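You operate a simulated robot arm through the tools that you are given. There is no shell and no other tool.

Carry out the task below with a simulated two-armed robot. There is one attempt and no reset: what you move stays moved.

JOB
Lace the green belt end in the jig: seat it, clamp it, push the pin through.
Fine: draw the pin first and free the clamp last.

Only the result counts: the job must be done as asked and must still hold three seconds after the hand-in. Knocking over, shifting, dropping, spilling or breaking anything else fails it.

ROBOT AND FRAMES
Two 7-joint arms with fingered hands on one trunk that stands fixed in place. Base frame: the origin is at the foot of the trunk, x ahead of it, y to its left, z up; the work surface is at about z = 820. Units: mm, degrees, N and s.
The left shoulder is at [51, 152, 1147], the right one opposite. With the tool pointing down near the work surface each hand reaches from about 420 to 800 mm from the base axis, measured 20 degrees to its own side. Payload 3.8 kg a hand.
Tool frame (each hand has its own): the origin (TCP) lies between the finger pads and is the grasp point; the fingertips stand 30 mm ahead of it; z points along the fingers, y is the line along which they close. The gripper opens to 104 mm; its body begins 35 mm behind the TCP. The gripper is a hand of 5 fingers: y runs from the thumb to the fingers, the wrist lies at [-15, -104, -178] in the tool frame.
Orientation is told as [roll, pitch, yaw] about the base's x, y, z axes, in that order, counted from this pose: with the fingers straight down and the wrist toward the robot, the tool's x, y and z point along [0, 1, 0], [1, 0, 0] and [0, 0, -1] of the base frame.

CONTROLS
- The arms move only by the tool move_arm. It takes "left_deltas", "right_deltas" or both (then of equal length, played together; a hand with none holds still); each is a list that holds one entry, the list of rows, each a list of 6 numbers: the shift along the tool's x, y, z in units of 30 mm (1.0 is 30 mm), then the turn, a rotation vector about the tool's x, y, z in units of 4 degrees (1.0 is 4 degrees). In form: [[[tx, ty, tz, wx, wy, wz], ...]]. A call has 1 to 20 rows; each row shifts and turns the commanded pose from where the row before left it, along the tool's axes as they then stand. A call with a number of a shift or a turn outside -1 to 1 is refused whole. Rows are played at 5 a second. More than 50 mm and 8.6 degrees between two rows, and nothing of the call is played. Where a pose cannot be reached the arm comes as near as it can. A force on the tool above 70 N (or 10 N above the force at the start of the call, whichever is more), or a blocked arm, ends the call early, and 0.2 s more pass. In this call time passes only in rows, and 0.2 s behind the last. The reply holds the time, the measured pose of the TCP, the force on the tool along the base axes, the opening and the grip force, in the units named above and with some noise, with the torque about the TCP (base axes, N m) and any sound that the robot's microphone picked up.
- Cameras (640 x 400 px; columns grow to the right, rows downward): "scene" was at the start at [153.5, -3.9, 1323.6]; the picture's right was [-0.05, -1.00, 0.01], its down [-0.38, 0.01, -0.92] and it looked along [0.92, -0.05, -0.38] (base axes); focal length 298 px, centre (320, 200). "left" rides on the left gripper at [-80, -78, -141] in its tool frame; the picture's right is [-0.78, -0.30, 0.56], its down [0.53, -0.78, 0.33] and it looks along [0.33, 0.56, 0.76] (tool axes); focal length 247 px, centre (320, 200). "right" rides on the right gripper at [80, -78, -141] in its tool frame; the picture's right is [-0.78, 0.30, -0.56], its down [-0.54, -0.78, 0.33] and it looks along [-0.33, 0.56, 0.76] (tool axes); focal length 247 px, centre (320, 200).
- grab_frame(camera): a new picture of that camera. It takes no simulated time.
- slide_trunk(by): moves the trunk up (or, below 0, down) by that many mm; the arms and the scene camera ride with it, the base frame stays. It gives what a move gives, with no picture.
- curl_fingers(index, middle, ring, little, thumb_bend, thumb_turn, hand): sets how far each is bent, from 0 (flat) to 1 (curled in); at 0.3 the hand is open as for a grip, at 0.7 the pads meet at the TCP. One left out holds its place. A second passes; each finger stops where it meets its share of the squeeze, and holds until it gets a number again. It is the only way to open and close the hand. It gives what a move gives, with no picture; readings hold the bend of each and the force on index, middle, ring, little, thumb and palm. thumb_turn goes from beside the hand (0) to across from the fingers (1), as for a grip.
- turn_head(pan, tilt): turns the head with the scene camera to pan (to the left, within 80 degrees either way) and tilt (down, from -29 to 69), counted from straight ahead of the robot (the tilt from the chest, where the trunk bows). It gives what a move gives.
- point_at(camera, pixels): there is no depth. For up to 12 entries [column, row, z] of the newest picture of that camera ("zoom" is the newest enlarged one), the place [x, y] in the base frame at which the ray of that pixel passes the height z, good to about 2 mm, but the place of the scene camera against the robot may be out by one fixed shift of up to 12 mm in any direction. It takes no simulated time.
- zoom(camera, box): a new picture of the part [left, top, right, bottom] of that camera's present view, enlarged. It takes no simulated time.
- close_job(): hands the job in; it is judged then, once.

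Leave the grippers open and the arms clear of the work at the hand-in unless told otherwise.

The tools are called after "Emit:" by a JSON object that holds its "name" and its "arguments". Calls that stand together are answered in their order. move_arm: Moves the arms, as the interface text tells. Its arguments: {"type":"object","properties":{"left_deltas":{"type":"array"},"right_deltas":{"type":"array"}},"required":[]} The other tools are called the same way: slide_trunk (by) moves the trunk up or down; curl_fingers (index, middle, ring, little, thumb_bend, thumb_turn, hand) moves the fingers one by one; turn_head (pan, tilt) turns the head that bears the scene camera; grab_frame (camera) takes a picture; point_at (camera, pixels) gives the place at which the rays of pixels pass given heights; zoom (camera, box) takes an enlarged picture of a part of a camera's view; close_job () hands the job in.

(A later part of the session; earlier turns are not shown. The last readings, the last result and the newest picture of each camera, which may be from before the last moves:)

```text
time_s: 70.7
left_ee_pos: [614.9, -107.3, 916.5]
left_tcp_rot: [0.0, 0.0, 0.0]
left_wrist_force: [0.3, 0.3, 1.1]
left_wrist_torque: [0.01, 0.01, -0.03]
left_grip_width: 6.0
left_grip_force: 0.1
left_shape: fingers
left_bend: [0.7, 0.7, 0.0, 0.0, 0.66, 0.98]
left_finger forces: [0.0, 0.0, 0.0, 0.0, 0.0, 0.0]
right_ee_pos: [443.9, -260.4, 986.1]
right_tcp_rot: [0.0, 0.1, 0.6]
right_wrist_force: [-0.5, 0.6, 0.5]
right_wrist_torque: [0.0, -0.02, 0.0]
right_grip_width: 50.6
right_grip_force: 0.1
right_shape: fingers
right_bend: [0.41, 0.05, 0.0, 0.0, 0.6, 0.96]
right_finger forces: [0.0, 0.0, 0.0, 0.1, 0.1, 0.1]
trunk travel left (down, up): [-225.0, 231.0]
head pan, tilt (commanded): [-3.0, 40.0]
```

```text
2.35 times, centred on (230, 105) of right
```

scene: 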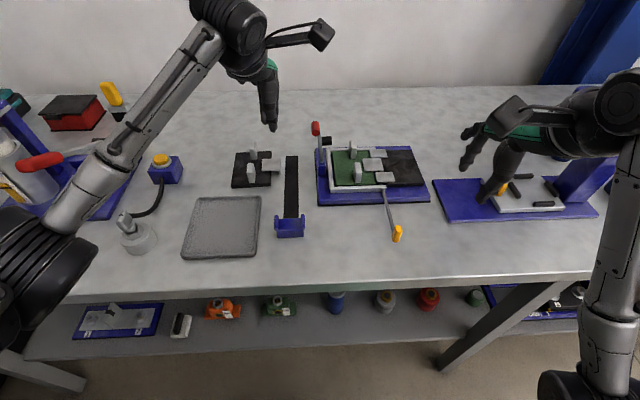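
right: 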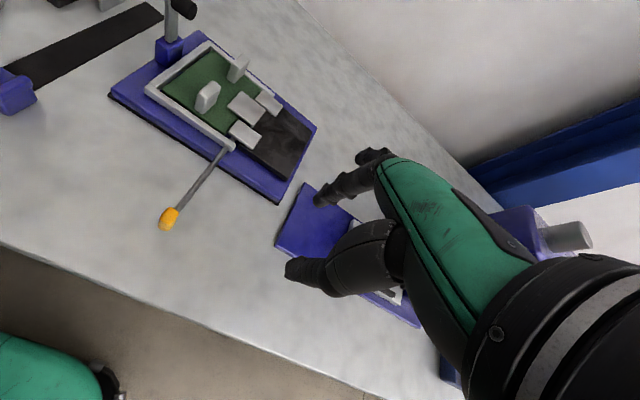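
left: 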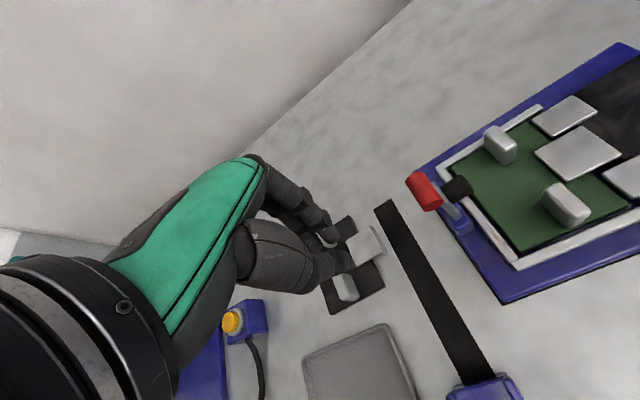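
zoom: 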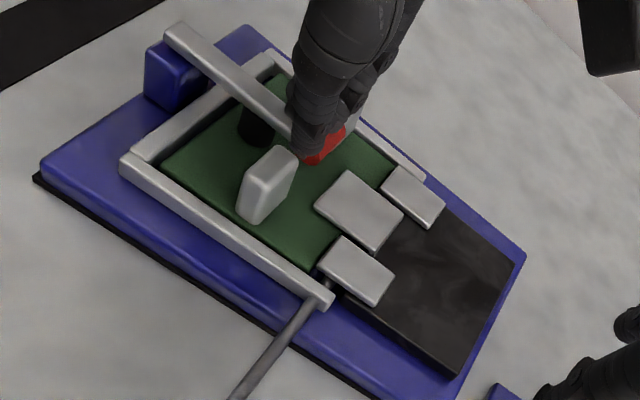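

The thumb is close to the near block in x. I shift the hand 11 mm forward so that both thumb and index stay between the two blocks, then press down further in small steps.

Emit:
{"name": "move_arm", "arguments": {"left_deltas": [[[0, 0.37, 0, 0, 0, 0], [0, 0, 0.1, 0, 0, 0], [0, 0, 0.1, 0, 0, 0]]]}}

Emit:
{"name": "zoom", "arguments": {"camera": "right", "box": [150, 20, 310, 190]}}

```text
time_s: 71.5
left_ee_pos: [626.7, -107.8, 915.0]
left_tcp_rot: [-0.1, -0.5, -0.1]
left_wrist_force: [-1.8, 0.0, 16.1]
left_wrist_torque: [-0.04, 0.36, 0.02]
left_grip_width: 5.4
left_grip_force: 8.1
left_shape: fingers
left_bend: [0.7, 0.7, 0.0, 0.0, 0.67, 0.98]
left_finger forces: [0.0, 0.0, 0.0, 0.0, 16.9, 0.0]
right_ee_pos: [441.7, -259.8, 988.2]
right_tcp_rot: [0.1, -0.1, 0.6]
right_wrist_force: [0.0, 0.4, 0.0]
right_wrist_torque: [0.04, -0.03, 0.01]
right_grip_width: 50.6
right_grip_force: 0.0
right_shape: fingers
right_bend: [0.41, 0.05, 0.0, 0.0, 0.6, 0.96]
right_finger forces: [0.0, 0.0, 0.0, 0.0, 0.0, 0.0]
trunk travel left (down, up): [-225.0, 231.0]
head pan, tilt (commanded): [-3.0, 40.0]
```

```text
2.35 times, centred on (230, 105) of right
```

zoom: 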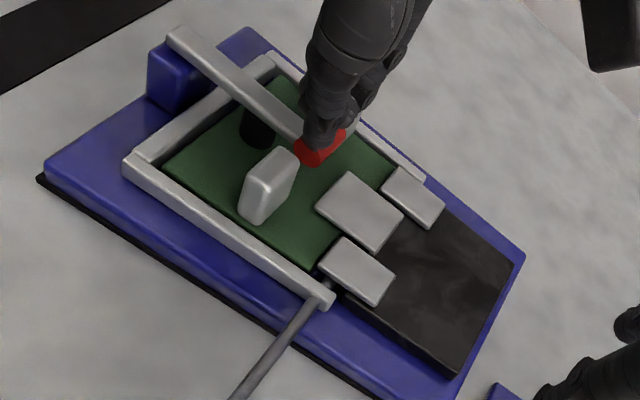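

The thumb tip presses the knob with 17 N and the lever doesn't yield further: the clamp is down hard on the belt. I back off upward and check that the lever stays down by itself.

Emit:
{"name": "move_arm", "arguments": {"left_deltas": [[[0, 0, -0.25, 0, 0, 0], [0, 0, -0.6, 0, 0, 0], [0, 0, -0.9, 0, 0, 0], [0.3, 0, -0.9, 0, 0, 0]]]}}

Emit:
{"name": "zoom", "arguments": {"camera": "right", "box": [150, 20, 310, 190]}}

Emit:
{"name": "zoom", "arguments": {"camera": "scene", "box": [300, 110, 430, 210]}}

Emit:
{"name": "zoom", "arguments": {"camera": "left", "box": [260, 130, 480, 330]}}

```text
time_s: 72.5
left_ee_pos: [627.1, -100.2, 988.7]
left_tcp_rot: [0.0, 0.2, 0.0]
left_wrist_force: [-0.8, 0.2, 0.2]
left_wrist_torque: [0.02, -0.03, 0.02]
left_grip_width: 5.7
left_grip_force: 0.1
left_shape: fingers
left_bend: [0.7, 0.7, 0.0, 0.0, 0.66, 0.97]
left_finger forces: [0.1, 0.0, 0.0, 0.0, 0.1, 0.0]
right_ee_pos: [444.6, -259.1, 986.3]
right_tcp_rot: [0.0, 0.1, 0.6]
right_wrist_force: [0.2, -0.2, -0.1]
right_wrist_torque: [0.01, -0.01, 0.0]
right_grip_width: 50.9
right_grip_force: 0.0
right_shape: fingers
right_bend: [0.41, 0.05, 0.0, 0.0, 0.6, 0.96]
right_finger forces: [0.0, 0.0, 0.0, 0.0, 0.0, 0.0]
trunk travel left (down, up): [-225.0, 231.0]
head pan, tilt (commanded): [-3.0, 40.0]
```

```text
2.35 times, centred on (230, 105) of right
```

zoom: 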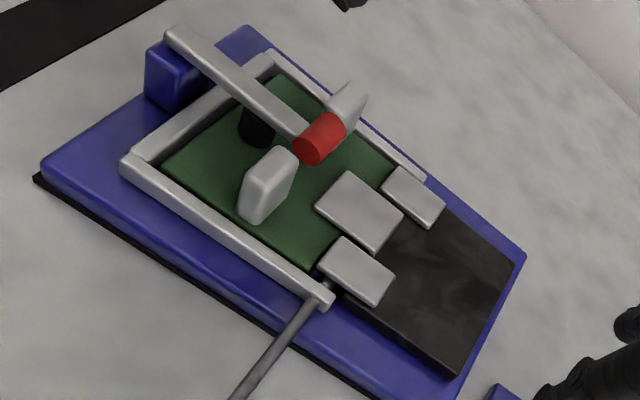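

```text
4.00 times, centred on (365, 160) of scene
```

zoom: 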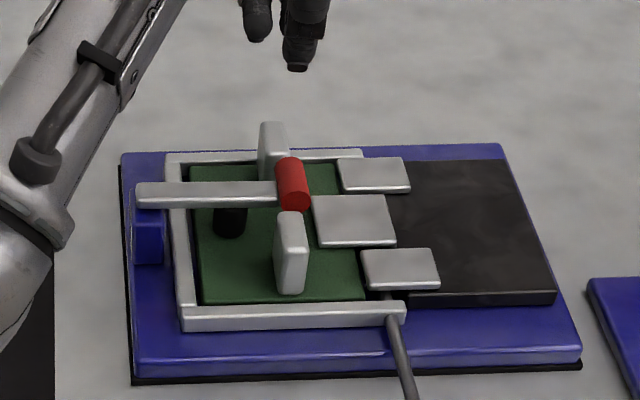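

```text
2.00 times, centred on (370, 230) of left
```

zoom: 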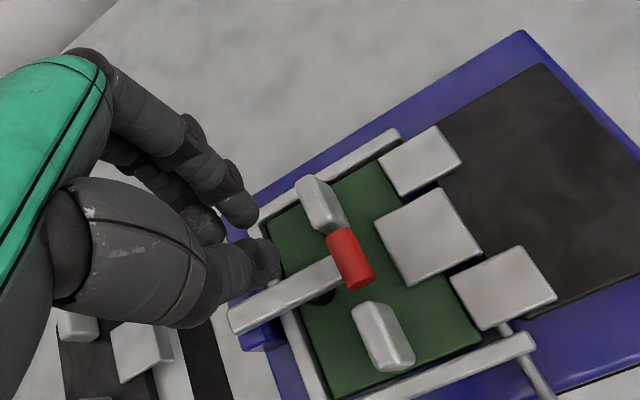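

The lever stays down with the pad pressing the belt, and the plate hasn't moved. Now for pushing the pin. I set the right hand's fingers as for the first pin grip. Then I retract the left hand to the left while turning the right hand to yaw +80°, both in free air.

Emit:
{"name": "curl_fingers", "arguments": {"hand": "right", "index": 0.45, "middle": 0.45, "ring": 0.0, "little": 0.0, "thumb_bend": 0.45, "thumb_turn": 0.98}}

Emit:
{"name": "move_arm", "arguments": {"left_deltas": [[[0.8, 0, -0.2, 0, 0, 0], [0.8, 0, -0.2, 0, 0, 0], [0.8, 0, 0, 0, 0, 0], [0.8, 0, 0, 0, 0, 0], [0.8, 0, 0, 0, 0, 0], [0.8, 0, 0, 0, 0, 0], [0.6, -0.3, 0, 0, 0, 0], [0, 0, 0, 0, 0, 0], [0, 0, 0, 0, 0, 0], [0, 0, 0, 0, 0, 0], [0, 0, 0, 0, 0, 0], [0, 0, 0, 0, 0, 0], [0, 0, 0, 0, 0, 0], [0, 0, 0, 0, 0, 0], [0, 0, 0, 0, 0, 0], [0, 0, 0, 0, 0, 0], [0, 0, 0, 0, 0, 0], [0, 0, 0, 0, 0, 0], [0, 0, 0, 0, 0, 0], [0, 0, 0, 0, 0, 0]]], "right_deltas": [[[0, 0, 0, 0, 0, -1], [0, 0, 0, 0, 0, -1], [0, 0, 0, 0, 0, -1], [0, 0, 0, 0, 0, -1], [0, 0, 0, 0, 0, -1], [0, 0, 0, 0, 0, -1], [0, 0, 0, 0, 0, -1], [0, 0, 0, 0, 0, -1], [0, 0, 0, 0, 0, -1], [0, 0, 0, 0, 0, -1], [0, 0, 0, 0, 0, -1], [0, 0, 0, 0, 0, -1], [0, 0, 0, 0, 0, -1], [0, 0, 0, 0, 0, -1], [0, 0, 0, 0, 0, -1], [0, 0, 0, 0, 0, -1], [0, 0, 0, 0, 0, -1], [0, 0, 0, 0, 0, -1], [0, 0, 0, 0, 0, -1], [0, 0, 0, 0, 0, -1]]]}}

```text
time_s: 73.5
left_ee_pos: [628.5, -100.3, 989.3]
left_tcp_rot: [0.0, 0.1, 0.1]
left_wrist_force: [-1.1, -0.7, -0.1]
left_wrist_torque: [0.0, 0.0, -0.02]
left_grip_width: 5.6
left_grip_force: 0.0
left_shape: fingers
left_bend: [0.7, 0.7, 0.0, 0.0, 0.66, 0.97]
left_finger forces: [0.0, 0.0, 0.1, 0.0, 0.0, 0.0]
right_ee_pos: [443.9, -260.0, 986.3]
right_tcp_rot: [0.0, 0.0, 0.6]
right_wrist_force: [-0.3, 0.3, -0.4]
right_wrist_torque: [0.01, 0.01, 0.01]
right_grip_width: 65.0
right_grip_force: 0.1
right_shape: fingers
right_bend: [0.45, 0.45, 0.0, 0.0, 0.45, 0.97]
right_finger forces: [0.0, 0.0, 0.1, 0.0, 0.1, 0.0]
trunk travel left (down, up): [-225.0, 231.0]
head pan, tilt (commanded): [-3.0, 40.0]
```

```text
time_s: 77.7
left_ee_pos: [618.4, 61.9, 1000.3]
left_tcp_rot: [0.0, -0.1, 0.1]
left_wrist_force: [0.8, -0.6, 0.6]
left_wrist_torque: [0.0, -0.03, -0.01]
left_grip_width: 5.4
left_grip_force: 0.1
left_shape: fingers
left_bend: [0.7, 0.7, 0.0, 0.0, 0.66, 0.97]
left_finger forces: [0.0, 0.0, 0.0, 0.1, 0.0, 0.1]
right_ee_pos: [443.7, -261.2, 985.4]
right_tcp_rot: [0.1, 0.0, 80.7]
right_wrist_force: [-0.6, -0.2, -0.1]
right_wrist_torque: [0.02, 0.0, -0.03]
right_grip_width: 65.1
right_grip_force: 0.0
right_shape: fingers
right_bend: [0.45, 0.45, 0.0, 0.0, 0.45, 0.97]
right_finger forces: [0.0, 0.0, 0.1, 0.1, 0.1, 0.0]
trunk travel left (down, up): [-225.0, 231.0]
head pan, tilt (commanded): [-3.0, 40.0]
```

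The left hand is back at y≈62 and the right hand is at yaw 80.7°. I finish the turn to 90°, and move above the drawn-out pin handle at a safe height.

Emit:
{"name": "move_arm", "arguments": {"right_deltas": [[[0, 0, 0, 0, 0, -0.775], [0, 0, 0, 0, 0, -0.775], [0, 0, 0, 0, 0, -0.775], [0.02, 0.7, 0.1, 0, 0, 0], [0.02, 0.7, 0.1, 0, 0, 0], [0.02, 0.7, 0.2, 0, 0, 0], [0.01, 0.7, 0.2, 0, 0, 0], [0, 0.67, 0.2, 0, 0, 0]]]}}

Emit:
{"name": "zoom", "arguments": {"camera": "right", "box": [220, 210, 330, 320]}}

Emit:
{"name": "grab_frame", "arguments": {"camera": "scene"}}

```text
time_s: 79.5
left_ee_pos: [619.0, 62.9, 1001.2]
left_tcp_rot: [0.0, 0.0, 0.0]
left_wrist_force: [0.3, 0.1, -0.4]
left_wrist_torque: [0.02, 0.01, 0.02]
left_grip_width: 5.6
left_grip_force: 0.0
left_shape: fingers
left_bend: [0.7, 0.7, 0.0, 0.0, 0.66, 0.97]
left_finger forces: [0.0, 0.0, 0.1, 0.0, 0.1, 0.1]
right_ee_pos: [441.9, -157.2, 962.4]
right_tcp_rot: [0.0, 0.0, 89.8]
right_wrist_force: [1.0, 0.0, -1.2]
right_wrist_torque: [0.0, -0.01, -0.02]
right_grip_width: 65.0
right_grip_force: 0.1
right_shape: fingers
right_bend: [0.45, 0.45, 0.0, 0.0, 0.45, 0.97]
right_finger forces: [0.0, 0.1, 0.1, 0.0, 0.0, 0.0]
trunk travel left (down, up): [-225.0, 231.0]
head pan, tilt (commanded): [-3.0, 40.0]
```

```text
3.64 times, centred on (275, 265) of right
```

zoom: 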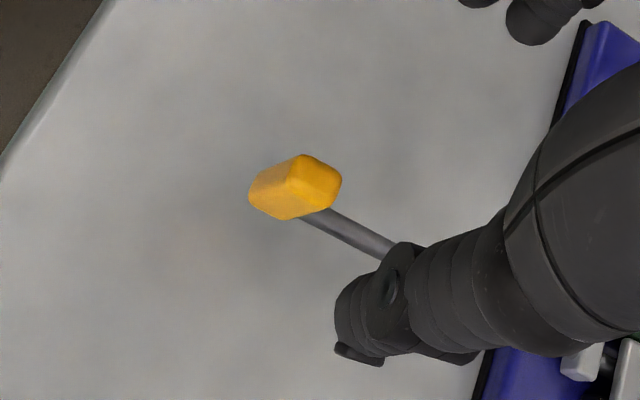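

```text
taken
```

scene: 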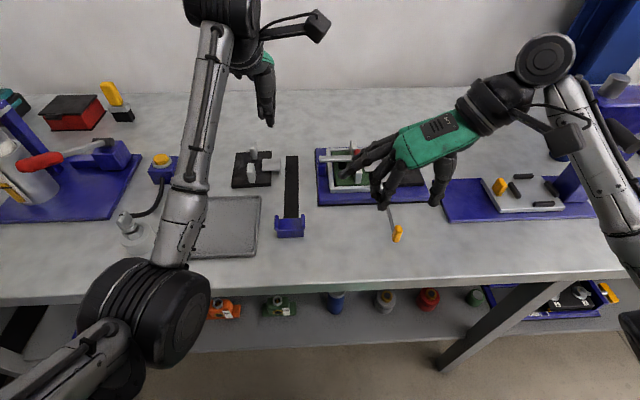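

I measure the paddle's present position: top corners (298,186), (303,154), (342,178), (322,211) at z=860.

Emit:
{"name": "point_at", "arguments": {"camera": "zoom", "pixels": [[298, 186, 860], [303, 154, 860], [342, 178, 860], [322, 211, 860], [250, 190, 828], [286, 220, 828]]}}

```text
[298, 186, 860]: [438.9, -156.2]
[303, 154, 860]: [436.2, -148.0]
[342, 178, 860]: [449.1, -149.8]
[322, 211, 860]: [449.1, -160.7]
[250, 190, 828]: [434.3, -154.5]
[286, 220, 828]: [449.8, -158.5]
```

The paddle centre is at about (443,-155), right under the hand. I descend to z≈873, the same height as the first grip, and check for contact.

Emit:
{"name": "move_arm", "arguments": {"right_deltas": [[[0, 0.03, 0.75, 0, 0, 0], [0, 0, 0.75, 0, 0, 0], [0, 0, 0.75, 0, 0, 0], [0, 0, 0.7, 0, 0, 0]]]}}

Emit:
{"name": "curl_fingers", "arguments": {"hand": "right", "index": 0.62, "middle": 0.62, "thumb_bend": 0.62}}

Emit:
{"name": "zoom", "arguments": {"camera": "right", "box": [250, 150, 410, 330]}}

```text
time_s: 80.5
left_ee_pos: [618.6, 62.3, 1002.1]
left_tcp_rot: [0.0, 0.0, 0.0]
left_wrist_force: [0.7, 0.9, -0.6]
left_wrist_torque: [-0.01, -0.01, -0.02]
left_grip_width: 5.5
left_grip_force: 0.1
left_shape: fingers
left_bend: [0.7, 0.7, 0.0, 0.0, 0.66, 0.97]
left_finger forces: [0.0, 0.0, 0.0, 0.0, 0.0, 0.0]
right_ee_pos: [442.2, -156.6, 873.9]
right_tcp_rot: [0.0, 0.0, 89.9]
right_wrist_force: [0.0, 0.4, -0.8]
right_wrist_torque: [-0.02, -0.02, -0.02]
right_grip_width: 65.1
right_grip_force: 0.1
right_shape: fingers
right_bend: [0.45, 0.45, 0.0, 0.0, 0.45, 0.97]
right_finger forces: [0.0, 0.0, 0.0, 0.1, 0.0, 0.0]
trunk travel left (down, up): [-225.0, 231.0]
head pan, tilt (commanded): [-3.0, 40.0]
```

```text
time_s: 81.5
left_ee_pos: [619.1, 61.7, 1001.5]
left_tcp_rot: [0.0, 0.0, 0.0]
left_wrist_force: [0.4, 0.2, 0.0]
left_wrist_torque: [-0.01, 0.0, 0.01]
left_grip_width: 5.3
left_grip_force: 0.0
left_shape: fingers
left_bend: [0.7, 0.7, 0.0, 0.0, 0.66, 0.97]
left_finger forces: [0.0, 0.0, 0.0, 0.0, 0.0, 0.0]
right_ee_pos: [440.9, -157.0, 874.2]
right_tcp_rot: [0.0, -0.1, 89.9]
right_wrist_force: [-0.2, 0.4, 0.1]
right_wrist_torque: [-0.03, -0.02, -0.02]
right_grip_width: 21.4
right_grip_force: 0.0
right_shape: fingers
right_bend: [0.62, 0.62, 0.0, 0.0, 0.62, 0.99]
right_finger forces: [0.0, 0.0, 0.1, 0.0, 0.1, 0.0]
trunk travel left (down, up): [-225.0, 231.0]
head pan, tilt (commanded): [-3.0, 40.0]
```

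```text
2.22 times, centred on (330, 240) of right
```

zoom: 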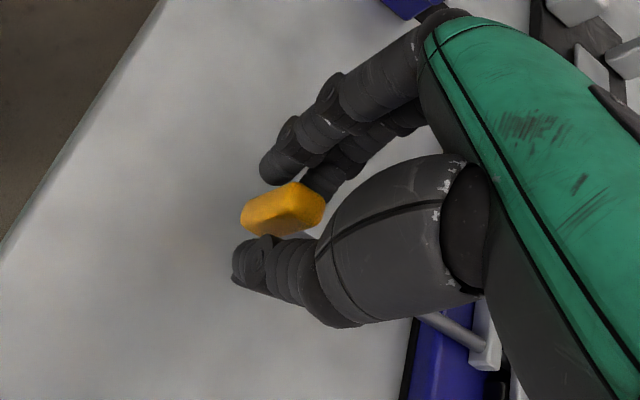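

The paddle is between the fingers exactly as in the first grip. I close to hold it.

Emit:
{"name": "curl_fingers", "arguments": {"hand": "right", "index": 0.75, "middle": 0.75, "thumb_bend": 0.75}}

```text
time_s: 82.5
left_ee_pos: [618.7, 62.7, 1000.2]
left_tcp_rot: [0.0, 0.1, 0.0]
left_wrist_force: [0.0, 0.2, -0.7]
left_wrist_torque: [-0.01, -0.02, 0.04]
left_grip_width: 5.8
left_grip_force: 0.0
left_shape: fingers
left_bend: [0.7, 0.7, 0.0, 0.0, 0.66, 0.97]
left_finger forces: [0.1, 0.1, 0.0, 0.0, 0.0, 0.1]
right_ee_pos: [442.7, -155.8, 872.3]
right_tcp_rot: [0.0, 0.1, 89.8]
right_wrist_force: [2.1, 1.5, 0.7]
right_wrist_torque: [-0.04, -0.05, -0.02]
right_grip_width: 7.1
right_grip_force: 10.2
right_shape: fingers
right_bend: [0.72, 0.74, 0.0, 0.0, 0.68, 1.0]
right_finger forces: [7.3, 3.7, 0.0, 0.1, 8.7, 0.0]
trunk travel left (down, up): [-225.0, 231.0]
head pan, tilt (commanded): [-3.0, 40.0]
```

The grip is firm. I push the pin inward (+x, tool -x) 24 mm first, watching the force as the tip reaches the green loop.

Emit:
{"name": "move_arm", "arguments": {"right_deltas": [[[-0.2, 0, 0, 0, 0, 0], [-0.2, 0, 0, 0, 0, 0], [-0.2, 0, 0, 0, 0, 0], [-0.2, 0, 0, 0, 0, 0]]]}}

Emit:
{"name": "zoom", "arguments": {"camera": "scene", "box": [310, 120, 430, 240]}}

```text
time_s: 83.5
left_ee_pos: [620.3, 63.1, 1002.0]
left_tcp_rot: [0.0, 0.1, 0.0]
left_wrist_force: [0.0, 0.5, 0.2]
left_wrist_torque: [-0.01, 0.01, 0.0]
left_grip_width: 5.5
left_grip_force: 0.0
left_shape: fingers
left_bend: [0.7, 0.7, 0.0, 0.0, 0.66, 0.97]
left_finger forces: [0.0, 0.1, 0.0, 0.0, 0.0, 0.1]
right_ee_pos: [465.4, -156.4, 874.0]
right_tcp_rot: [-0.1, 0.0, 89.9]
right_wrist_force: [-0.2, 0.1, 0.6]
right_wrist_torque: [-0.03, -0.01, -0.06]
right_grip_width: 7.2
right_grip_force: 8.8
right_shape: fingers
right_bend: [0.72, 0.74, 0.0, 0.0, 0.68, 1.0]
right_finger forces: [7.5, 2.1, 0.0, 0.0, 7.9, 0.0]
trunk travel left (down, up): [-225.0, 231.0]
head pan, tilt (commanded): [-3.0, 40.0]
```

```text
3.33 times, centred on (370, 180) of scene
```

zoom: 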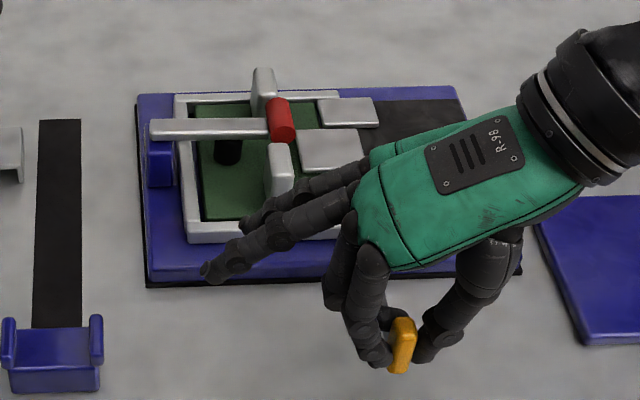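

The pin slides freely (no resistance). Before pushing further I check how high the flat fingers are relative to the near block, using their tips at (337,201) and (347,187) in the scene picture.

Emit:
{"name": "grab_frame", "arguments": {"camera": "scene"}}

Emit:
{"name": "point_at", "arguments": {"camera": "scene", "pixels": [[337, 201, 880], [337, 201, 900], [337, 201, 920], [347, 187, 880], [347, 187, 900], [347, 187, 920], [358, 172, 876]]}}

```text
taken
```

scene: 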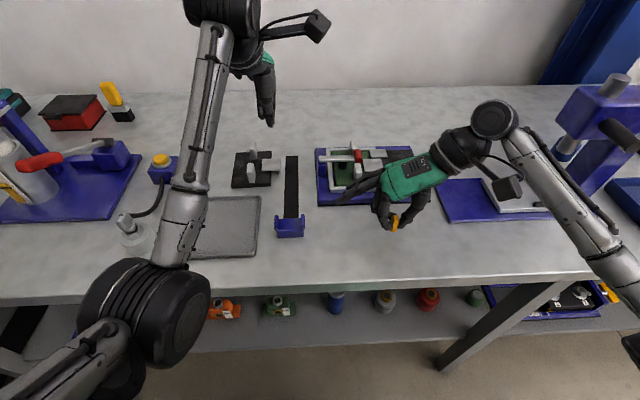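

```text
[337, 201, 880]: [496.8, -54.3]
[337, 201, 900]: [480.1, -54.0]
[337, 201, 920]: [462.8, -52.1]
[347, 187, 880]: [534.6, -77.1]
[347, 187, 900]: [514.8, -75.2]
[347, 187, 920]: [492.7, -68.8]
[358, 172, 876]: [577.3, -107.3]
```

The ring tip is at z≈883 and will end at x≈557, short of the near block (x 575); the little finger stays near z 900, above the block top at 876. It's clear. I push 30 mm more.

Emit:
{"name": "move_arm", "arguments": {"right_deltas": [[[-0.2, 0, 0, 0, 0, 0], [-0.2, 0, 0, 0, 0, 0], [-0.2, 0, 0, 0, 0, 0], [-0.2, 0, 0, 0, 0, 0], [-0.2, 0, 0, 0, 0, 0]]]}}

Emit:
{"name": "zoom", "arguments": {"camera": "scene", "box": [310, 120, 430, 240]}}

```text
time_s: 84.7
left_ee_pos: [620.1, 62.6, 1000.7]
left_tcp_rot: [0.0, 0.1, 0.0]
left_wrist_force: [-0.1, -0.8, 0.3]
left_wrist_torque: [0.0, -0.02, 0.01]
left_grip_width: 5.7
left_grip_force: 0.2
left_shape: fingers
left_bend: [0.7, 0.7, 0.0, 0.0, 0.66, 0.97]
left_finger forces: [0.0, 0.0, 0.0, 0.0, 0.0, 0.0]
right_ee_pos: [496.6, -156.3, 873.6]
right_tcp_rot: [0.1, 0.0, 89.9]
right_wrist_force: [-0.2, -1.1, 0.4]
right_wrist_torque: [-0.06, 0.01, -0.02]
right_grip_width: 7.2
right_grip_force: 9.2
right_shape: fingers
right_bend: [0.72, 0.74, 0.0, 0.0, 0.68, 1.0]
right_finger forces: [7.3, 2.1, 0.0, 0.0, 8.7, 0.0]
trunk travel left (down, up): [-225.0, 231.0]
head pan, tilt (commanded): [-3.0, 40.0]
```

```text
3.33 times, centred on (370, 180) of scene
```

zoom: 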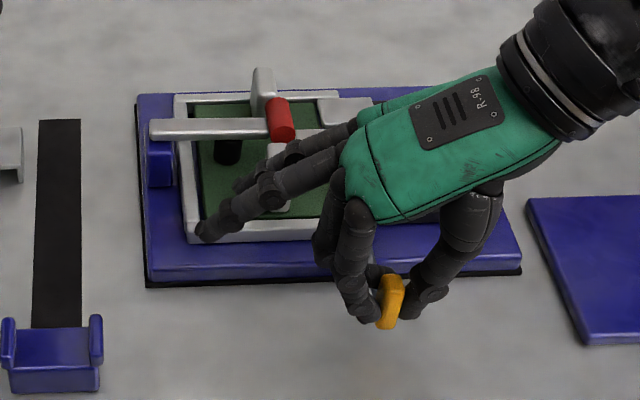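

Still free sliding, with the handle at x≈497. I push another 24 mm.

Emit:
{"name": "move_arm", "arguments": {"right_deltas": [[[-0.2, 0, 0, 0, 0, 0], [-0.2, 0, 0, 0, 0, 0], [-0.2, 0, 0, 0, 0, 0], [-0.2, 0, 0, 0, 0, 0]]]}}

Emit:
{"name": "zoom", "arguments": {"camera": "scene", "box": [310, 120, 430, 240]}}

```text
time_s: 85.7
left_ee_pos: [619.5, 62.8, 1000.8]
left_tcp_rot: [0.0, 0.1, 0.0]
left_wrist_force: [-0.2, -0.7, -0.7]
left_wrist_torque: [0.0, 0.0, -0.01]
left_grip_width: 5.4
left_grip_force: 0.0
left_shape: fingers
left_bend: [0.7, 0.7, 0.0, 0.0, 0.66, 0.97]
left_finger forces: [0.0, 0.0, 0.0, 0.0, 0.0, 0.0]
right_ee_pos: [520.7, -156.5, 872.7]
right_tcp_rot: [-0.1, -0.1, 89.9]
right_wrist_force: [-0.7, 0.3, 0.1]
right_wrist_torque: [-0.02, 0.01, 0.0]
right_grip_width: 7.3
right_grip_force: 9.5
right_shape: fingers
right_bend: [0.72, 0.75, 0.0, 0.0, 0.68, 1.0]
right_finger forces: [7.5, 2.2, 0.0, 0.0, 8.7, 0.0]
trunk travel left (down, up): [-225.0, 231.0]
head pan, tilt (commanded): [-3.0, 40.0]
```

```text
3.33 times, centred on (370, 180) of scene
```

zoom: 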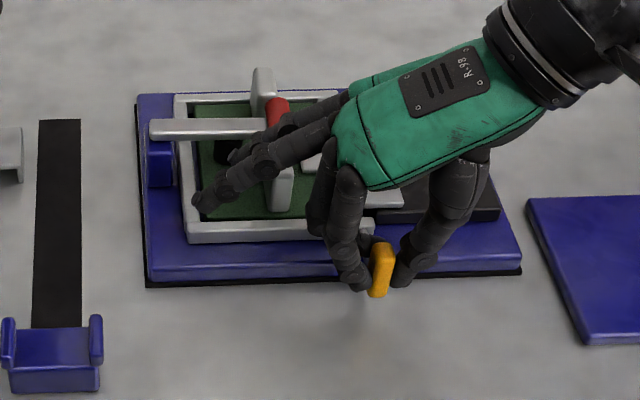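

At x≈521 with no resistance. The original position was about 528; I push the last 7 mm slowly.

Emit:
{"name": "move_arm", "arguments": {"right_deltas": [[[-0.1, 0, 0, 0, 0, 0], [-0.1, 0, 0, 0, 0, 0], [-0.05, 0, 0, 0, 0, 0]]]}}

```text
time_s: 86.5
left_ee_pos: [619.3, 62.6, 1000.8]
left_tcp_rot: [0.0, 0.0, 0.0]
left_wrist_force: [0.5, -0.1, -0.2]
left_wrist_torque: [0.01, 0.03, 0.01]
left_grip_width: 5.5
left_grip_force: 0.0
left_shape: fingers
left_bend: [0.7, 0.7, 0.0, 0.0, 0.66, 0.97]
left_finger forces: [0.0, 0.1, 0.0, 0.0, 0.1, 0.0]
right_ee_pos: [526.6, -157.0, 872.5]
right_tcp_rot: [0.1, 0.1, 90.0]
right_wrist_force: [0.4, 0.0, -0.5]
right_wrist_torque: [-0.01, 0.01, 0.04]
right_grip_width: 6.9
right_grip_force: 10.0
right_shape: fingers
right_bend: [0.72, 0.74, 0.0, 0.0, 0.68, 1.0]
right_finger forces: [7.7, 2.4, 0.1, 0.0, 8.3, 0.0]
trunk travel left (down, up): [-225.0, 231.0]
head pan, tilt (commanded): [-3.0, 40.0]
```

Still free at 526.6. Another 3 mm, watching for the end stop.

Emit:
{"name": "move_arm", "arguments": {"right_deltas": [[[-0.05, 0, 0, 0, 0, 0], [-0.05, 0, 0, 0, 0, 0]]]}}

Emit:
{"name": "zoom", "arguments": {"camera": "scene", "box": [330, 125, 420, 215]}}

```text
time_s: 87.1
left_ee_pos: [617.5, 63.2, 1002.2]
left_tcp_rot: [0.0, -0.1, 0.0]
left_wrist_force: [0.5, -0.5, 0.1]
left_wrist_torque: [-0.02, -0.04, -0.01]
left_grip_width: 5.6
left_grip_force: 0.1
left_shape: fingers
left_bend: [0.7, 0.7, 0.0, 0.0, 0.66, 0.97]
left_finger forces: [0.0, 0.0, 0.0, 0.1, 0.0, 0.1]
right_ee_pos: [529.1, -157.0, 873.3]
right_tcp_rot: [0.1, 0.0, 89.9]
right_wrist_force: [-4.6, -0.1, 0.1]
right_wrist_torque: [0.01, 0.07, 0.03]
right_grip_width: 7.1
right_grip_force: 7.9
right_shape: fingers
right_bend: [0.72, 0.75, 0.0, 0.0, 0.68, 0.99]
right_finger forces: [7.6, 0.7, 0.0, 0.0, 7.6, 0.0]
trunk travel left (down, up): [-225.0, 231.0]
head pan, tilt (commanded): [-3.0, 40.0]
```

```text
4.44 times, centred on (375, 170) of scene
```

zoom: 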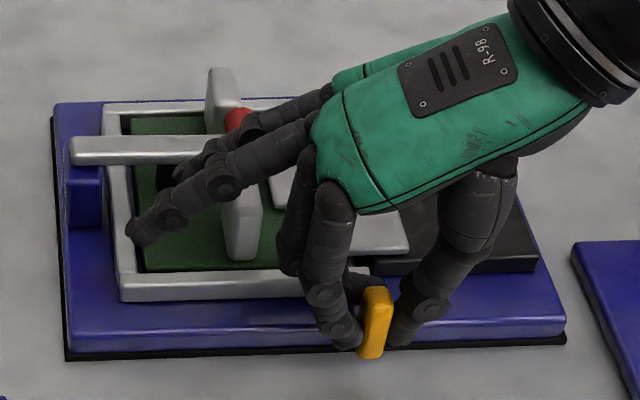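

The force rose to 4.6 N at x≈529: the pin has reached its inner stop, the same place as at the start. I open the fingers without moving, so the pin stays fully in.

Emit:
{"name": "curl_fingers", "arguments": {"hand": "right", "index": 0.5, "middle": 0.5, "thumb_bend": 0.5}}

Emit:
{"name": "zoom", "arguments": {"camera": "right", "box": [250, 150, 410, 330]}}

```text
time_s: 88.1
left_ee_pos: [620.4, 63.3, 1001.6]
left_tcp_rot: [-0.1, 0.0, 0.0]
left_wrist_force: [-0.2, -0.3, 0.1]
left_wrist_torque: [-0.01, 0.02, -0.01]
left_grip_width: 5.5
left_grip_force: 0.0
left_shape: fingers
left_bend: [0.7, 0.7, 0.0, 0.0, 0.66, 0.97]
left_finger forces: [0.1, 0.0, 0.0, 0.0, 0.1, 0.1]
right_ee_pos: [528.9, -157.5, 873.5]
right_tcp_rot: [0.0, -0.1, 89.9]
right_wrist_force: [0.3, 1.1, -0.9]
right_wrist_torque: [-0.02, -0.05, 0.02]
right_grip_width: 51.6
right_grip_force: 0.1
right_shape: fingers
right_bend: [0.5, 0.5, 0.0, 0.0, 0.5, 0.98]
right_finger forces: [0.0, 0.0, 0.0, 0.1, 0.0, 0.0]
trunk travel left (down, up): [-225.0, 231.0]
head pan, tilt (commanded): [-3.0, 40.0]
```

```text
2.22 times, centred on (330, 240) of right
```

zoom: 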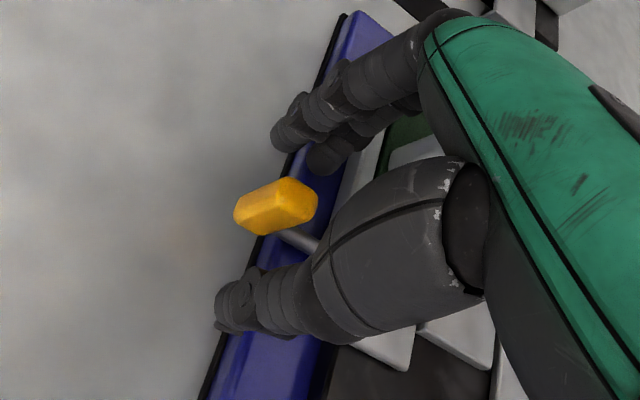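

The paddle is free and the pin is in. I lift the right hand straight up and then move it back to the right, clear of the jig.

Emit:
{"name": "move_arm", "arguments": {"right_deltas": [[[0, 0, -0.5, 0, 0, 0], [0, 0, -0.8, 0, 0, 0], [0, 0, -0.8, 0, 0, 0], [0, 0, -0.8, 0, 0, 0], [0, 0, -0.8, 0, 0, 0], [0.7, -0.7, 0, 0, 0, 0], [0.7, -0.7, 0, 0, 0, 0], [0.7, -0.7, 0, 0, 0, 0], [0.7, -0.7, 0, 0, 0, 0], [0, -0.7, 0, 0, 0, 0]]]}}

Emit:
{"name": "zoom", "arguments": {"camera": "scene", "box": [310, 120, 430, 220]}}

Emit:
{"name": "grab_frame", "arguments": {"camera": "scene"}}

Emit:
{"name": "grab_frame", "arguments": {"camera": "right"}}

```text
time_s: 90.3
left_ee_pos: [619.2, 62.3, 1002.0]
left_tcp_rot: [0.1, 0.0, 0.0]
left_wrist_force: [0.4, -0.8, -0.6]
left_wrist_torque: [0.0, 0.01, 0.03]
left_grip_width: 5.7
left_grip_force: 0.1
left_shape: fingers
left_bend: [0.7, 0.7, 0.0, 0.0, 0.66, 0.97]
left_finger forces: [0.0, 0.0, 0.1, 0.0, 0.0, 0.0]
right_ee_pos: [447.0, -262.3, 985.1]
right_tcp_rot: [0.0, 0.0, 90.0]
right_wrist_force: [0.5, 0.2, 0.0]
right_wrist_torque: [0.02, 0.01, 0.02]
right_grip_width: 51.7
right_grip_force: 0.1
right_shape: fingers
right_bend: [0.5, 0.5, 0.0, 0.0, 0.5, 0.98]
right_finger forces: [0.0, 0.0, 0.0, 0.0, 0.1, 0.1]
trunk travel left (down, up): [-225.0, 231.0]
head pan, tilt (commanded): [-3.0, 40.0]
```

```text
4.00 times, centred on (370, 170) of scene
```

zoom: 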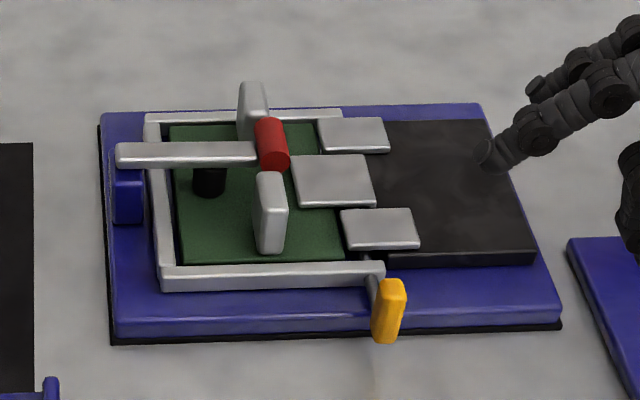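

```text
taken
```

scene: 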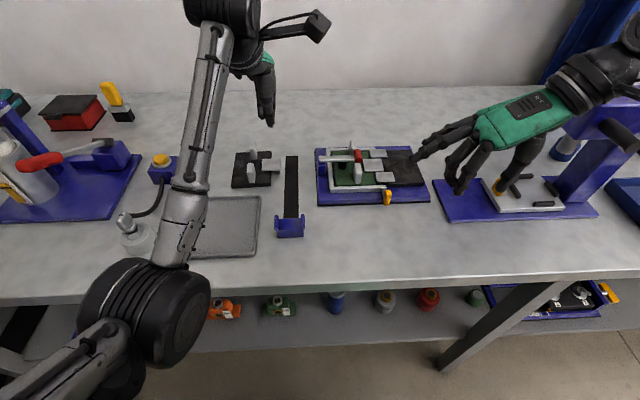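

```text
taken
```

right: 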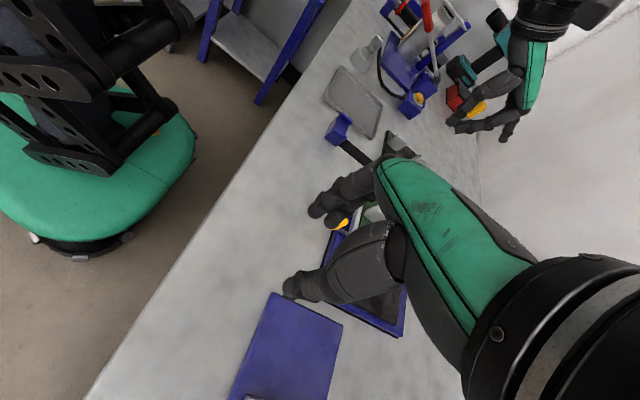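

The pin is in and its handle is where it began. The last step is freeing the clamp. The lever lies level at z≈870, and I plan to pinch its arm between thumb and index of the left hand (closing along x) and swing it up. I take a close look at the lever from the left camera first.

Emit:
{"name": "grab_frame", "arguments": {"camera": "left"}}

Emit:
{"name": "zoom", "arguments": {"camera": "left", "box": [400, 110, 560, 270]}}

```text
taken
```

left: 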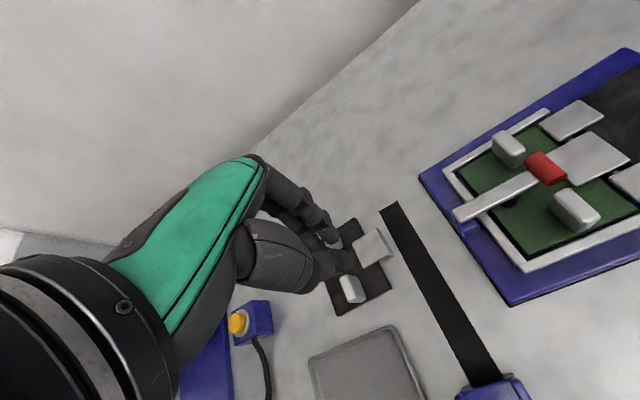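

```text
2.50 times, centred on (480, 190) of left
```

zoom: 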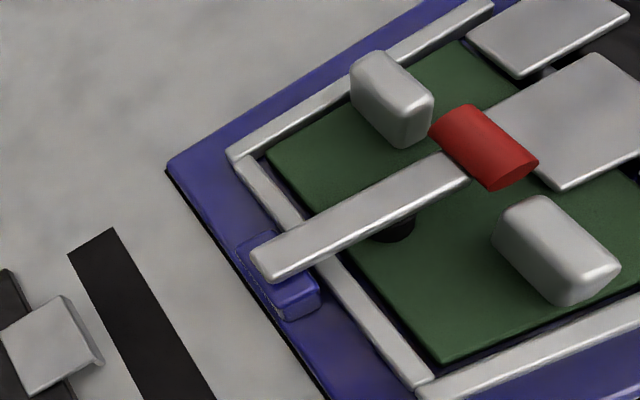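

I zoom closer on the arm and knob.

Emit:
{"name": "zoom", "arguments": {"camera": "left", "box": [445, 135, 545, 235]}}

```text
4.00 times, centred on (495, 185) of left
```

zoom: 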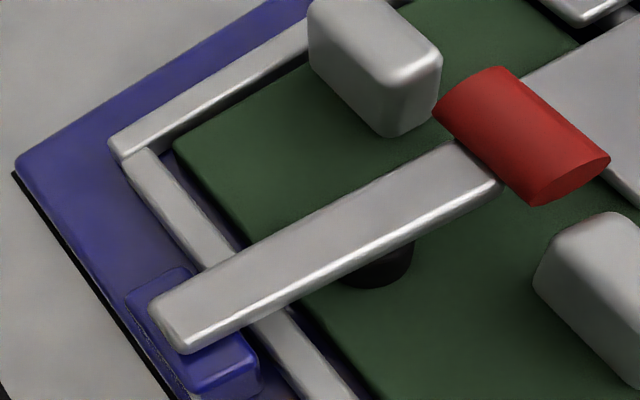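

I query the arm's corners and the knob at candidate heights.

Emit:
{"name": "point_at", "arguments": {"camera": "zoom", "pixels": [[150, 303, 870], [187, 350, 870], [458, 145, 870], [500, 183, 870], [458, 145, 876], [500, 183, 876], [520, 137, 880], [470, 90, 875], [575, 185, 875], [330, 215, 872], [370, 262, 872], [380, 280, 845]]}}

```text
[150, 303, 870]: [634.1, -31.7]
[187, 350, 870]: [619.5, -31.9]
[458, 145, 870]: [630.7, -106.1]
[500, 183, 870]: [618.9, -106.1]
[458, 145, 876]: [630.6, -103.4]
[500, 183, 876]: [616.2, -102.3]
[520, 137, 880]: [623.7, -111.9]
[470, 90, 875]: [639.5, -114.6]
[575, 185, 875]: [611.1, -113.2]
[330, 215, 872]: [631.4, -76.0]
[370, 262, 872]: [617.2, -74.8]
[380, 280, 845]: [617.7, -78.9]
```

The arm bar spans x 618–632 and y -32 to -105, with its top near z 872. The pad is at y -63..-85, and the knob at y -103..-123. There's a free stretch of arm at y ≈ -87..-102 where thumb and index can pinch it. I shape the left hand for a thumb–index pinch and move above that spot.

Emit:
{"name": "curl_fingers", "arguments": {"hand": "left", "index": 0.56, "middle": 0.05, "ring": 0.0, "little": 0.0, "thumb_bend": 0.56, "thumb_turn": 0.95}}

Emit:
{"name": "move_arm", "arguments": {"left_deltas": [[[-0.81, 0.033, 0.34, 0, 0, 0], [-0.81, 0.033, 0.34, 0, 0, 0], [-0.81, 0.033, 0.34, 0, 0, 0], [-0.81, 0.033, 0.34, 0, 0, 0], [-0.81, 0.033, 0.34, 0, 0, 0], [-0.81, 0.033, 0.34, 0, 0, 0]]]}}

Emit:
{"name": "grab_frame", "arguments": {"camera": "left"}}

Emit:
{"name": "zoom", "arguments": {"camera": "left", "box": [270, 150, 430, 310]}}

Emit:
{"name": "zoom", "arguments": {"camera": "scene", "box": [300, 90, 430, 210]}}

```text
time_s: 91.3
left_ee_pos: [619.8, 62.4, 1002.1]
left_tcp_rot: [0.0, 0.0, 0.0]
left_wrist_force: [-0.2, -0.4, -0.3]
left_wrist_torque: [0.0, -0.01, 0.01]
left_grip_width: 36.2
left_grip_force: 0.1
left_shape: fingers
left_bend: [0.56, 0.05, 0.0, 0.0, 0.56, 0.96]
left_finger forces: [0.0, 0.0, 0.1, 0.0, 0.0, 0.0]
right_ee_pos: [446.3, -261.8, 986.1]
right_tcp_rot: [0.1, 0.0, 90.0]
right_wrist_force: [1.3, 0.3, 0.9]
right_wrist_torque: [-0.01, -0.01, -0.04]
right_grip_width: 51.9
right_grip_force: 0.1
right_shape: fingers
right_bend: [0.5, 0.5, 0.0, 0.0, 0.5, 0.98]
right_finger forces: [0.0, 0.1, 0.0, 0.0, 0.1, 0.0]
trunk travel left (down, up): [-225.0, 231.0]
head pan, tilt (commanded): [-3.0, 40.0]
```

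```text
time_s: 92.7
left_ee_pos: [625.5, -83.6, 939.7]
left_tcp_rot: [0.1, 0.0, -0.1]
left_wrist_force: [0.0, 0.0, 0.6]
left_wrist_torque: [0.04, 0.0, 0.01]
left_grip_width: 36.1
left_grip_force: 0.1
left_shape: fingers
left_bend: [0.56, 0.05, 0.0, 0.0, 0.56, 0.96]
left_finger forces: [0.0, 0.1, 0.0, 0.1, 0.1, 0.0]
right_ee_pos: [446.4, -261.4, 985.5]
right_tcp_rot: [0.0, 0.1, 90.0]
right_wrist_force: [-0.3, 0.3, 0.7]
right_wrist_torque: [0.0, -0.02, -0.02]
right_grip_width: 51.7
right_grip_force: 0.1
right_shape: fingers
right_bend: [0.5, 0.5, 0.0, 0.0, 0.5, 0.98]
right_finger forces: [0.0, 0.0, 0.0, 0.0, 0.0, 0.0]
trunk travel left (down, up): [-225.0, 231.0]
head pan, tilt (commanded): [-3.0, 40.0]
```

```text
taken
```

left: 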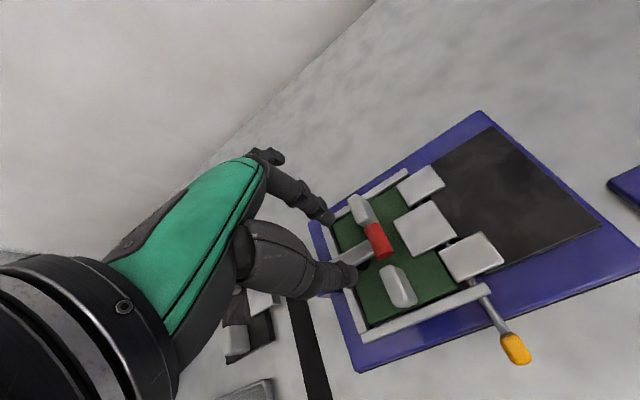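

```text
2.50 times, centred on (350, 230) of left
```

zoom: 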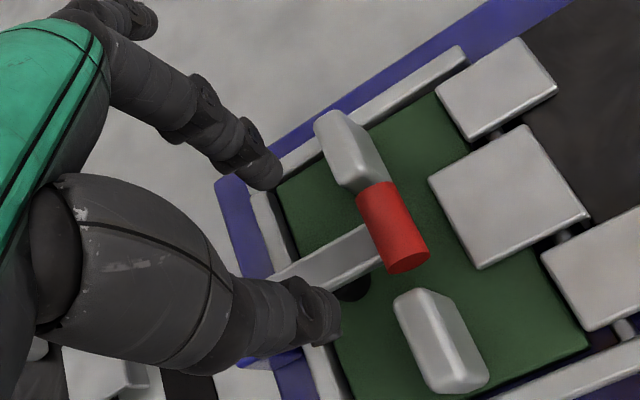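

```text
3.33 times, centred on (365, 150) of scene
```

zoom: 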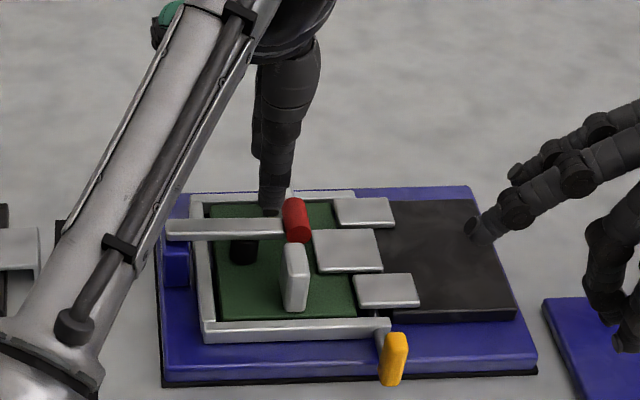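

Thumb and index tips straddle the line of the arm. I descend 36 mm and check, then the rest.

Emit:
{"name": "move_arm", "arguments": {"left_deltas": [[[0, 0, 0.4, 0, 0, 0], [0, 0, 0.4, 0, 0, 0], [0, 0, 0.4, 0, 0, 0]]]}}

Emit:
{"name": "zoom", "arguments": {"camera": "left", "box": [270, 150, 430, 310]}}

Emit:
{"name": "zoom", "arguments": {"camera": "scene", "box": [310, 110, 410, 200]}}

```text
time_s: 93.5
left_ee_pos: [624.1, -83.2, 904.6]
left_tcp_rot: [0.0, -0.1, 0.0]
left_wrist_force: [0.2, -0.8, -0.2]
left_wrist_torque: [-0.02, -0.04, -0.02]
left_grip_width: 36.1
left_grip_force: 0.1
left_shape: fingers
left_bend: [0.56, 0.05, 0.0, 0.0, 0.56, 0.96]
left_finger forces: [0.0, 0.0, 0.0, 0.0, 0.0, 0.1]
right_ee_pos: [446.1, -261.1, 985.1]
right_tcp_rot: [0.0, 0.0, 89.8]
right_wrist_force: [0.0, 0.3, 0.1]
right_wrist_torque: [0.01, 0.0, 0.0]
right_grip_width: 51.3
right_grip_force: 0.1
right_shape: fingers
right_bend: [0.5, 0.5, 0.0, 0.0, 0.5, 0.98]
right_finger forces: [0.0, 0.0, 0.0, 0.0, 0.0, 0.1]
trunk travel left (down, up): [-225.0, 231.0]
head pan, tilt (commanded): [-3.0, 40.0]
```

```text
2.50 times, centred on (350, 230) of left
```

zoom: 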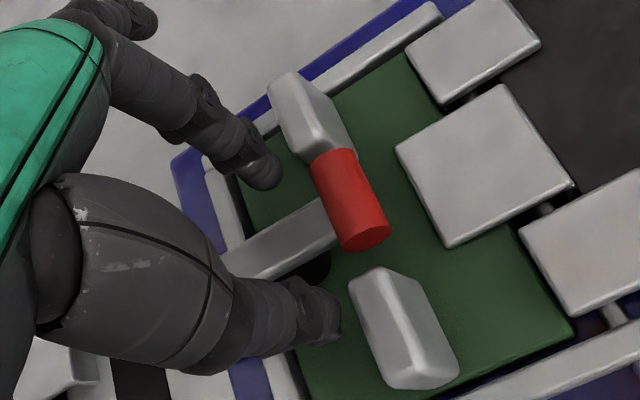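

```text
4.44 times, centred on (360, 155) of scene
```

zoom: 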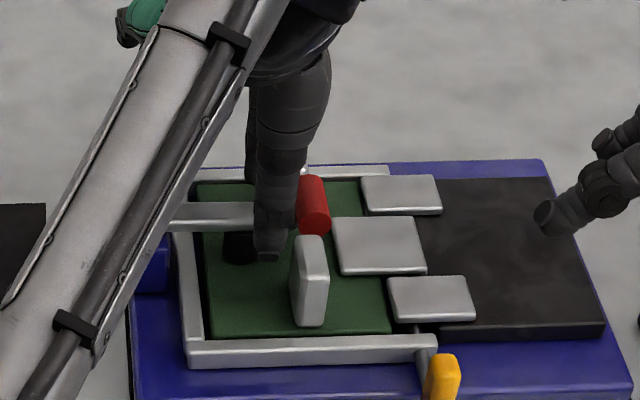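

The arm lies between index and thumb, just left of the knob and clear of the blocks. I go down the remaining 14 mm.

Emit:
{"name": "move_arm", "arguments": {"left_deltas": [[[0, 0.03, 0.25, 0, 0, 0], [0, 0, 0.22, 0, 0, 0]]]}}

Emit:
{"name": "zoom", "arguments": {"camera": "left", "box": [270, 150, 430, 310]}}

```text
time_s: 94.1
left_ee_pos: [625.0, -83.3, 890.1]
left_tcp_rot: [0.0, 0.1, 0.0]
left_wrist_force: [0.8, 0.3, 0.4]
left_wrist_torque: [-0.02, 0.04, -0.02]
left_grip_width: 36.3
left_grip_force: 0.0
left_shape: fingers
left_bend: [0.56, 0.05, 0.0, 0.0, 0.56, 0.96]
left_finger forces: [0.0, 0.0, 0.0, 0.0, 0.0, 0.0]
right_ee_pos: [445.1, -261.3, 985.5]
right_tcp_rot: [0.0, 0.1, 89.9]
right_wrist_force: [0.8, -0.1, 0.2]
right_wrist_torque: [0.02, -0.03, 0.0]
right_grip_width: 51.8
right_grip_force: 0.1
right_shape: fingers
right_bend: [0.5, 0.5, 0.0, 0.0, 0.5, 0.98]
right_finger forces: [0.0, 0.1, 0.0, 0.0, 0.0, 0.0]
trunk travel left (down, up): [-225.0, 231.0]
head pan, tilt (commanded): [-3.0, 40.0]
```

```text
2.50 times, centred on (350, 230) of left
```

zoom: 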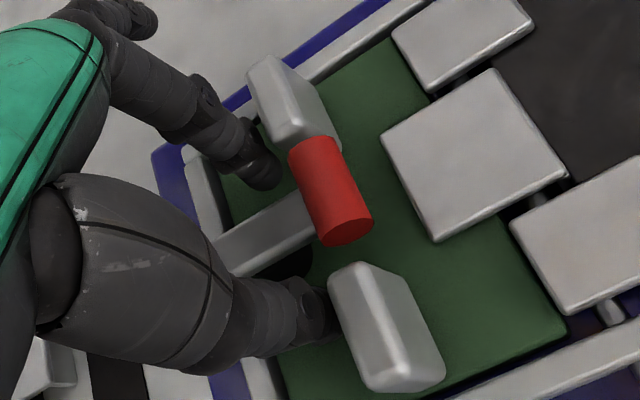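

No contact yet, and the tips are beside the arm. I close thumb and index to pinch it, gently first.

Emit:
{"name": "curl_fingers", "arguments": {"hand": "left", "index": 0.7, "thumb_bend": 0.7}}

Emit:
{"name": "zoom", "arguments": {"camera": "left", "box": [270, 150, 430, 310]}}

```text
time_s: 95.1
left_ee_pos: [626.4, -82.8, 890.6]
left_tcp_rot: [0.0, 0.0, 0.0]
left_wrist_force: [-0.5, 0.0, -0.1]
left_wrist_torque: [-0.02, 0.0, 0.01]
left_grip_width: 12.0
left_grip_force: 3.2
left_shape: fingers
left_bend: [0.66, 0.05, 0.0, 0.0, 0.66, 0.97]
left_finger forces: [3.1, 0.0, 0.0, 0.1, 3.3, 0.0]
right_ee_pos: [447.2, -261.6, 984.9]
right_tcp_rot: [0.0, 0.0, 89.9]
right_wrist_force: [0.4, 0.2, 0.1]
right_wrist_torque: [-0.01, 0.02, 0.01]
right_grip_width: 51.4
right_grip_force: 0.1
right_shape: fingers
right_bend: [0.5, 0.5, 0.0, 0.0, 0.5, 0.98]
right_finger forces: [0.0, 0.1, 0.0, 0.0, 0.1, 0.0]
trunk travel left (down, up): [-225.0, 231.0]
head pan, tilt (commanded): [-3.0, 40.0]
```

```text
2.50 times, centred on (350, 230) of left
```

zoom: 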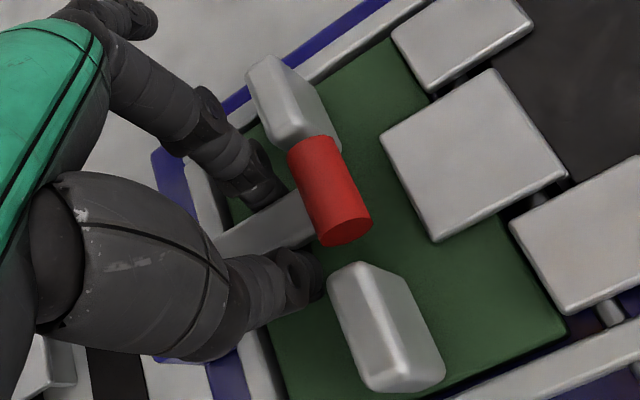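

It's pinched evenly (3 N each, 12 mm wide). I add squeeze before lifting.

Emit:
{"name": "curl_fingers", "arguments": {"hand": "left", "index": 0.8, "thumb_bend": 0.8}}

```text
time_s: 96.1
left_ee_pos: [624.1, -84.2, 888.4]
left_tcp_rot: [-0.1, 0.0, 0.1]
left_wrist_force: [-7.9, 1.3, 0.0]
left_wrist_torque: [0.07, 0.18, -0.04]
left_grip_width: 9.4
left_grip_force: 11.9
left_shape: fingers
left_bend: [0.71, 0.05, 0.0, 0.0, 0.68, 0.97]
left_finger forces: [8.9, 0.0, 0.1, 0.1, 15.2, 0.1]
right_ee_pos: [447.4, -261.1, 985.0]
right_tcp_rot: [0.0, 0.0, 89.9]
right_wrist_force: [-1.1, -0.6, -0.2]
right_wrist_torque: [0.01, -0.01, -0.01]
right_grip_width: 51.6
right_grip_force: 0.1
right_shape: fingers
right_bend: [0.5, 0.5, 0.0, 0.0, 0.5, 0.98]
right_finger forces: [0.1, 0.0, 0.1, 0.0, 0.1, 0.0]
trunk travel left (down, up): [-225.0, 231.0]
head pan, tilt (commanded): [-3.0, 40.0]
```

Thumb is pushing harder than index, giving 8 N sideways on the jig. I balance this by easing the thumb.

Emit:
{"name": "curl_fingers", "arguments": {"hand": "left", "index": 0.78, "thumb_bend": 0.73}}

Emit:
{"name": "zoom", "arguments": {"camera": "scene", "box": [310, 110, 430, 220]}}

```text
time_s: 97.1
left_ee_pos: [627.0, -83.8, 889.4]
left_tcp_rot: [0.1, 0.0, 0.0]
left_wrist_force: [1.4, 0.3, -0.4]
left_wrist_torque: [0.01, -0.02, 0.03]
left_grip_width: 10.4
left_grip_force: 7.9
left_shape: fingers
left_bend: [0.72, 0.05, 0.0, 0.0, 0.67, 0.97]
left_finger forces: [9.6, 0.1, 0.1, 0.0, 6.3, 0.0]
right_ee_pos: [446.1, -262.5, 985.4]
right_tcp_rot: [0.0, 0.0, 89.9]
right_wrist_force: [0.2, -0.1, -0.9]
right_wrist_torque: [0.0, -0.03, 0.04]
right_grip_width: 51.5
right_grip_force: 0.1
right_shape: fingers
right_bend: [0.5, 0.5, 0.0, 0.0, 0.5, 0.98]
right_finger forces: [0.1, 0.0, 0.0, 0.0, 0.0, 0.1]
trunk travel left (down, up): [-225.0, 231.0]
head pan, tilt (commanded): [-3.0, 40.0]
```

```text
3.64 times, centred on (370, 165) of scene
```

zoom: 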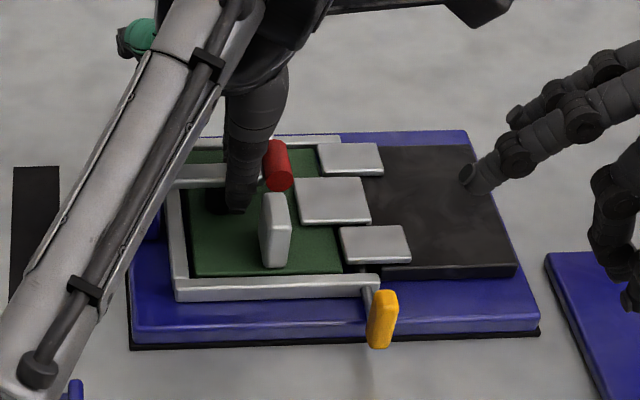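

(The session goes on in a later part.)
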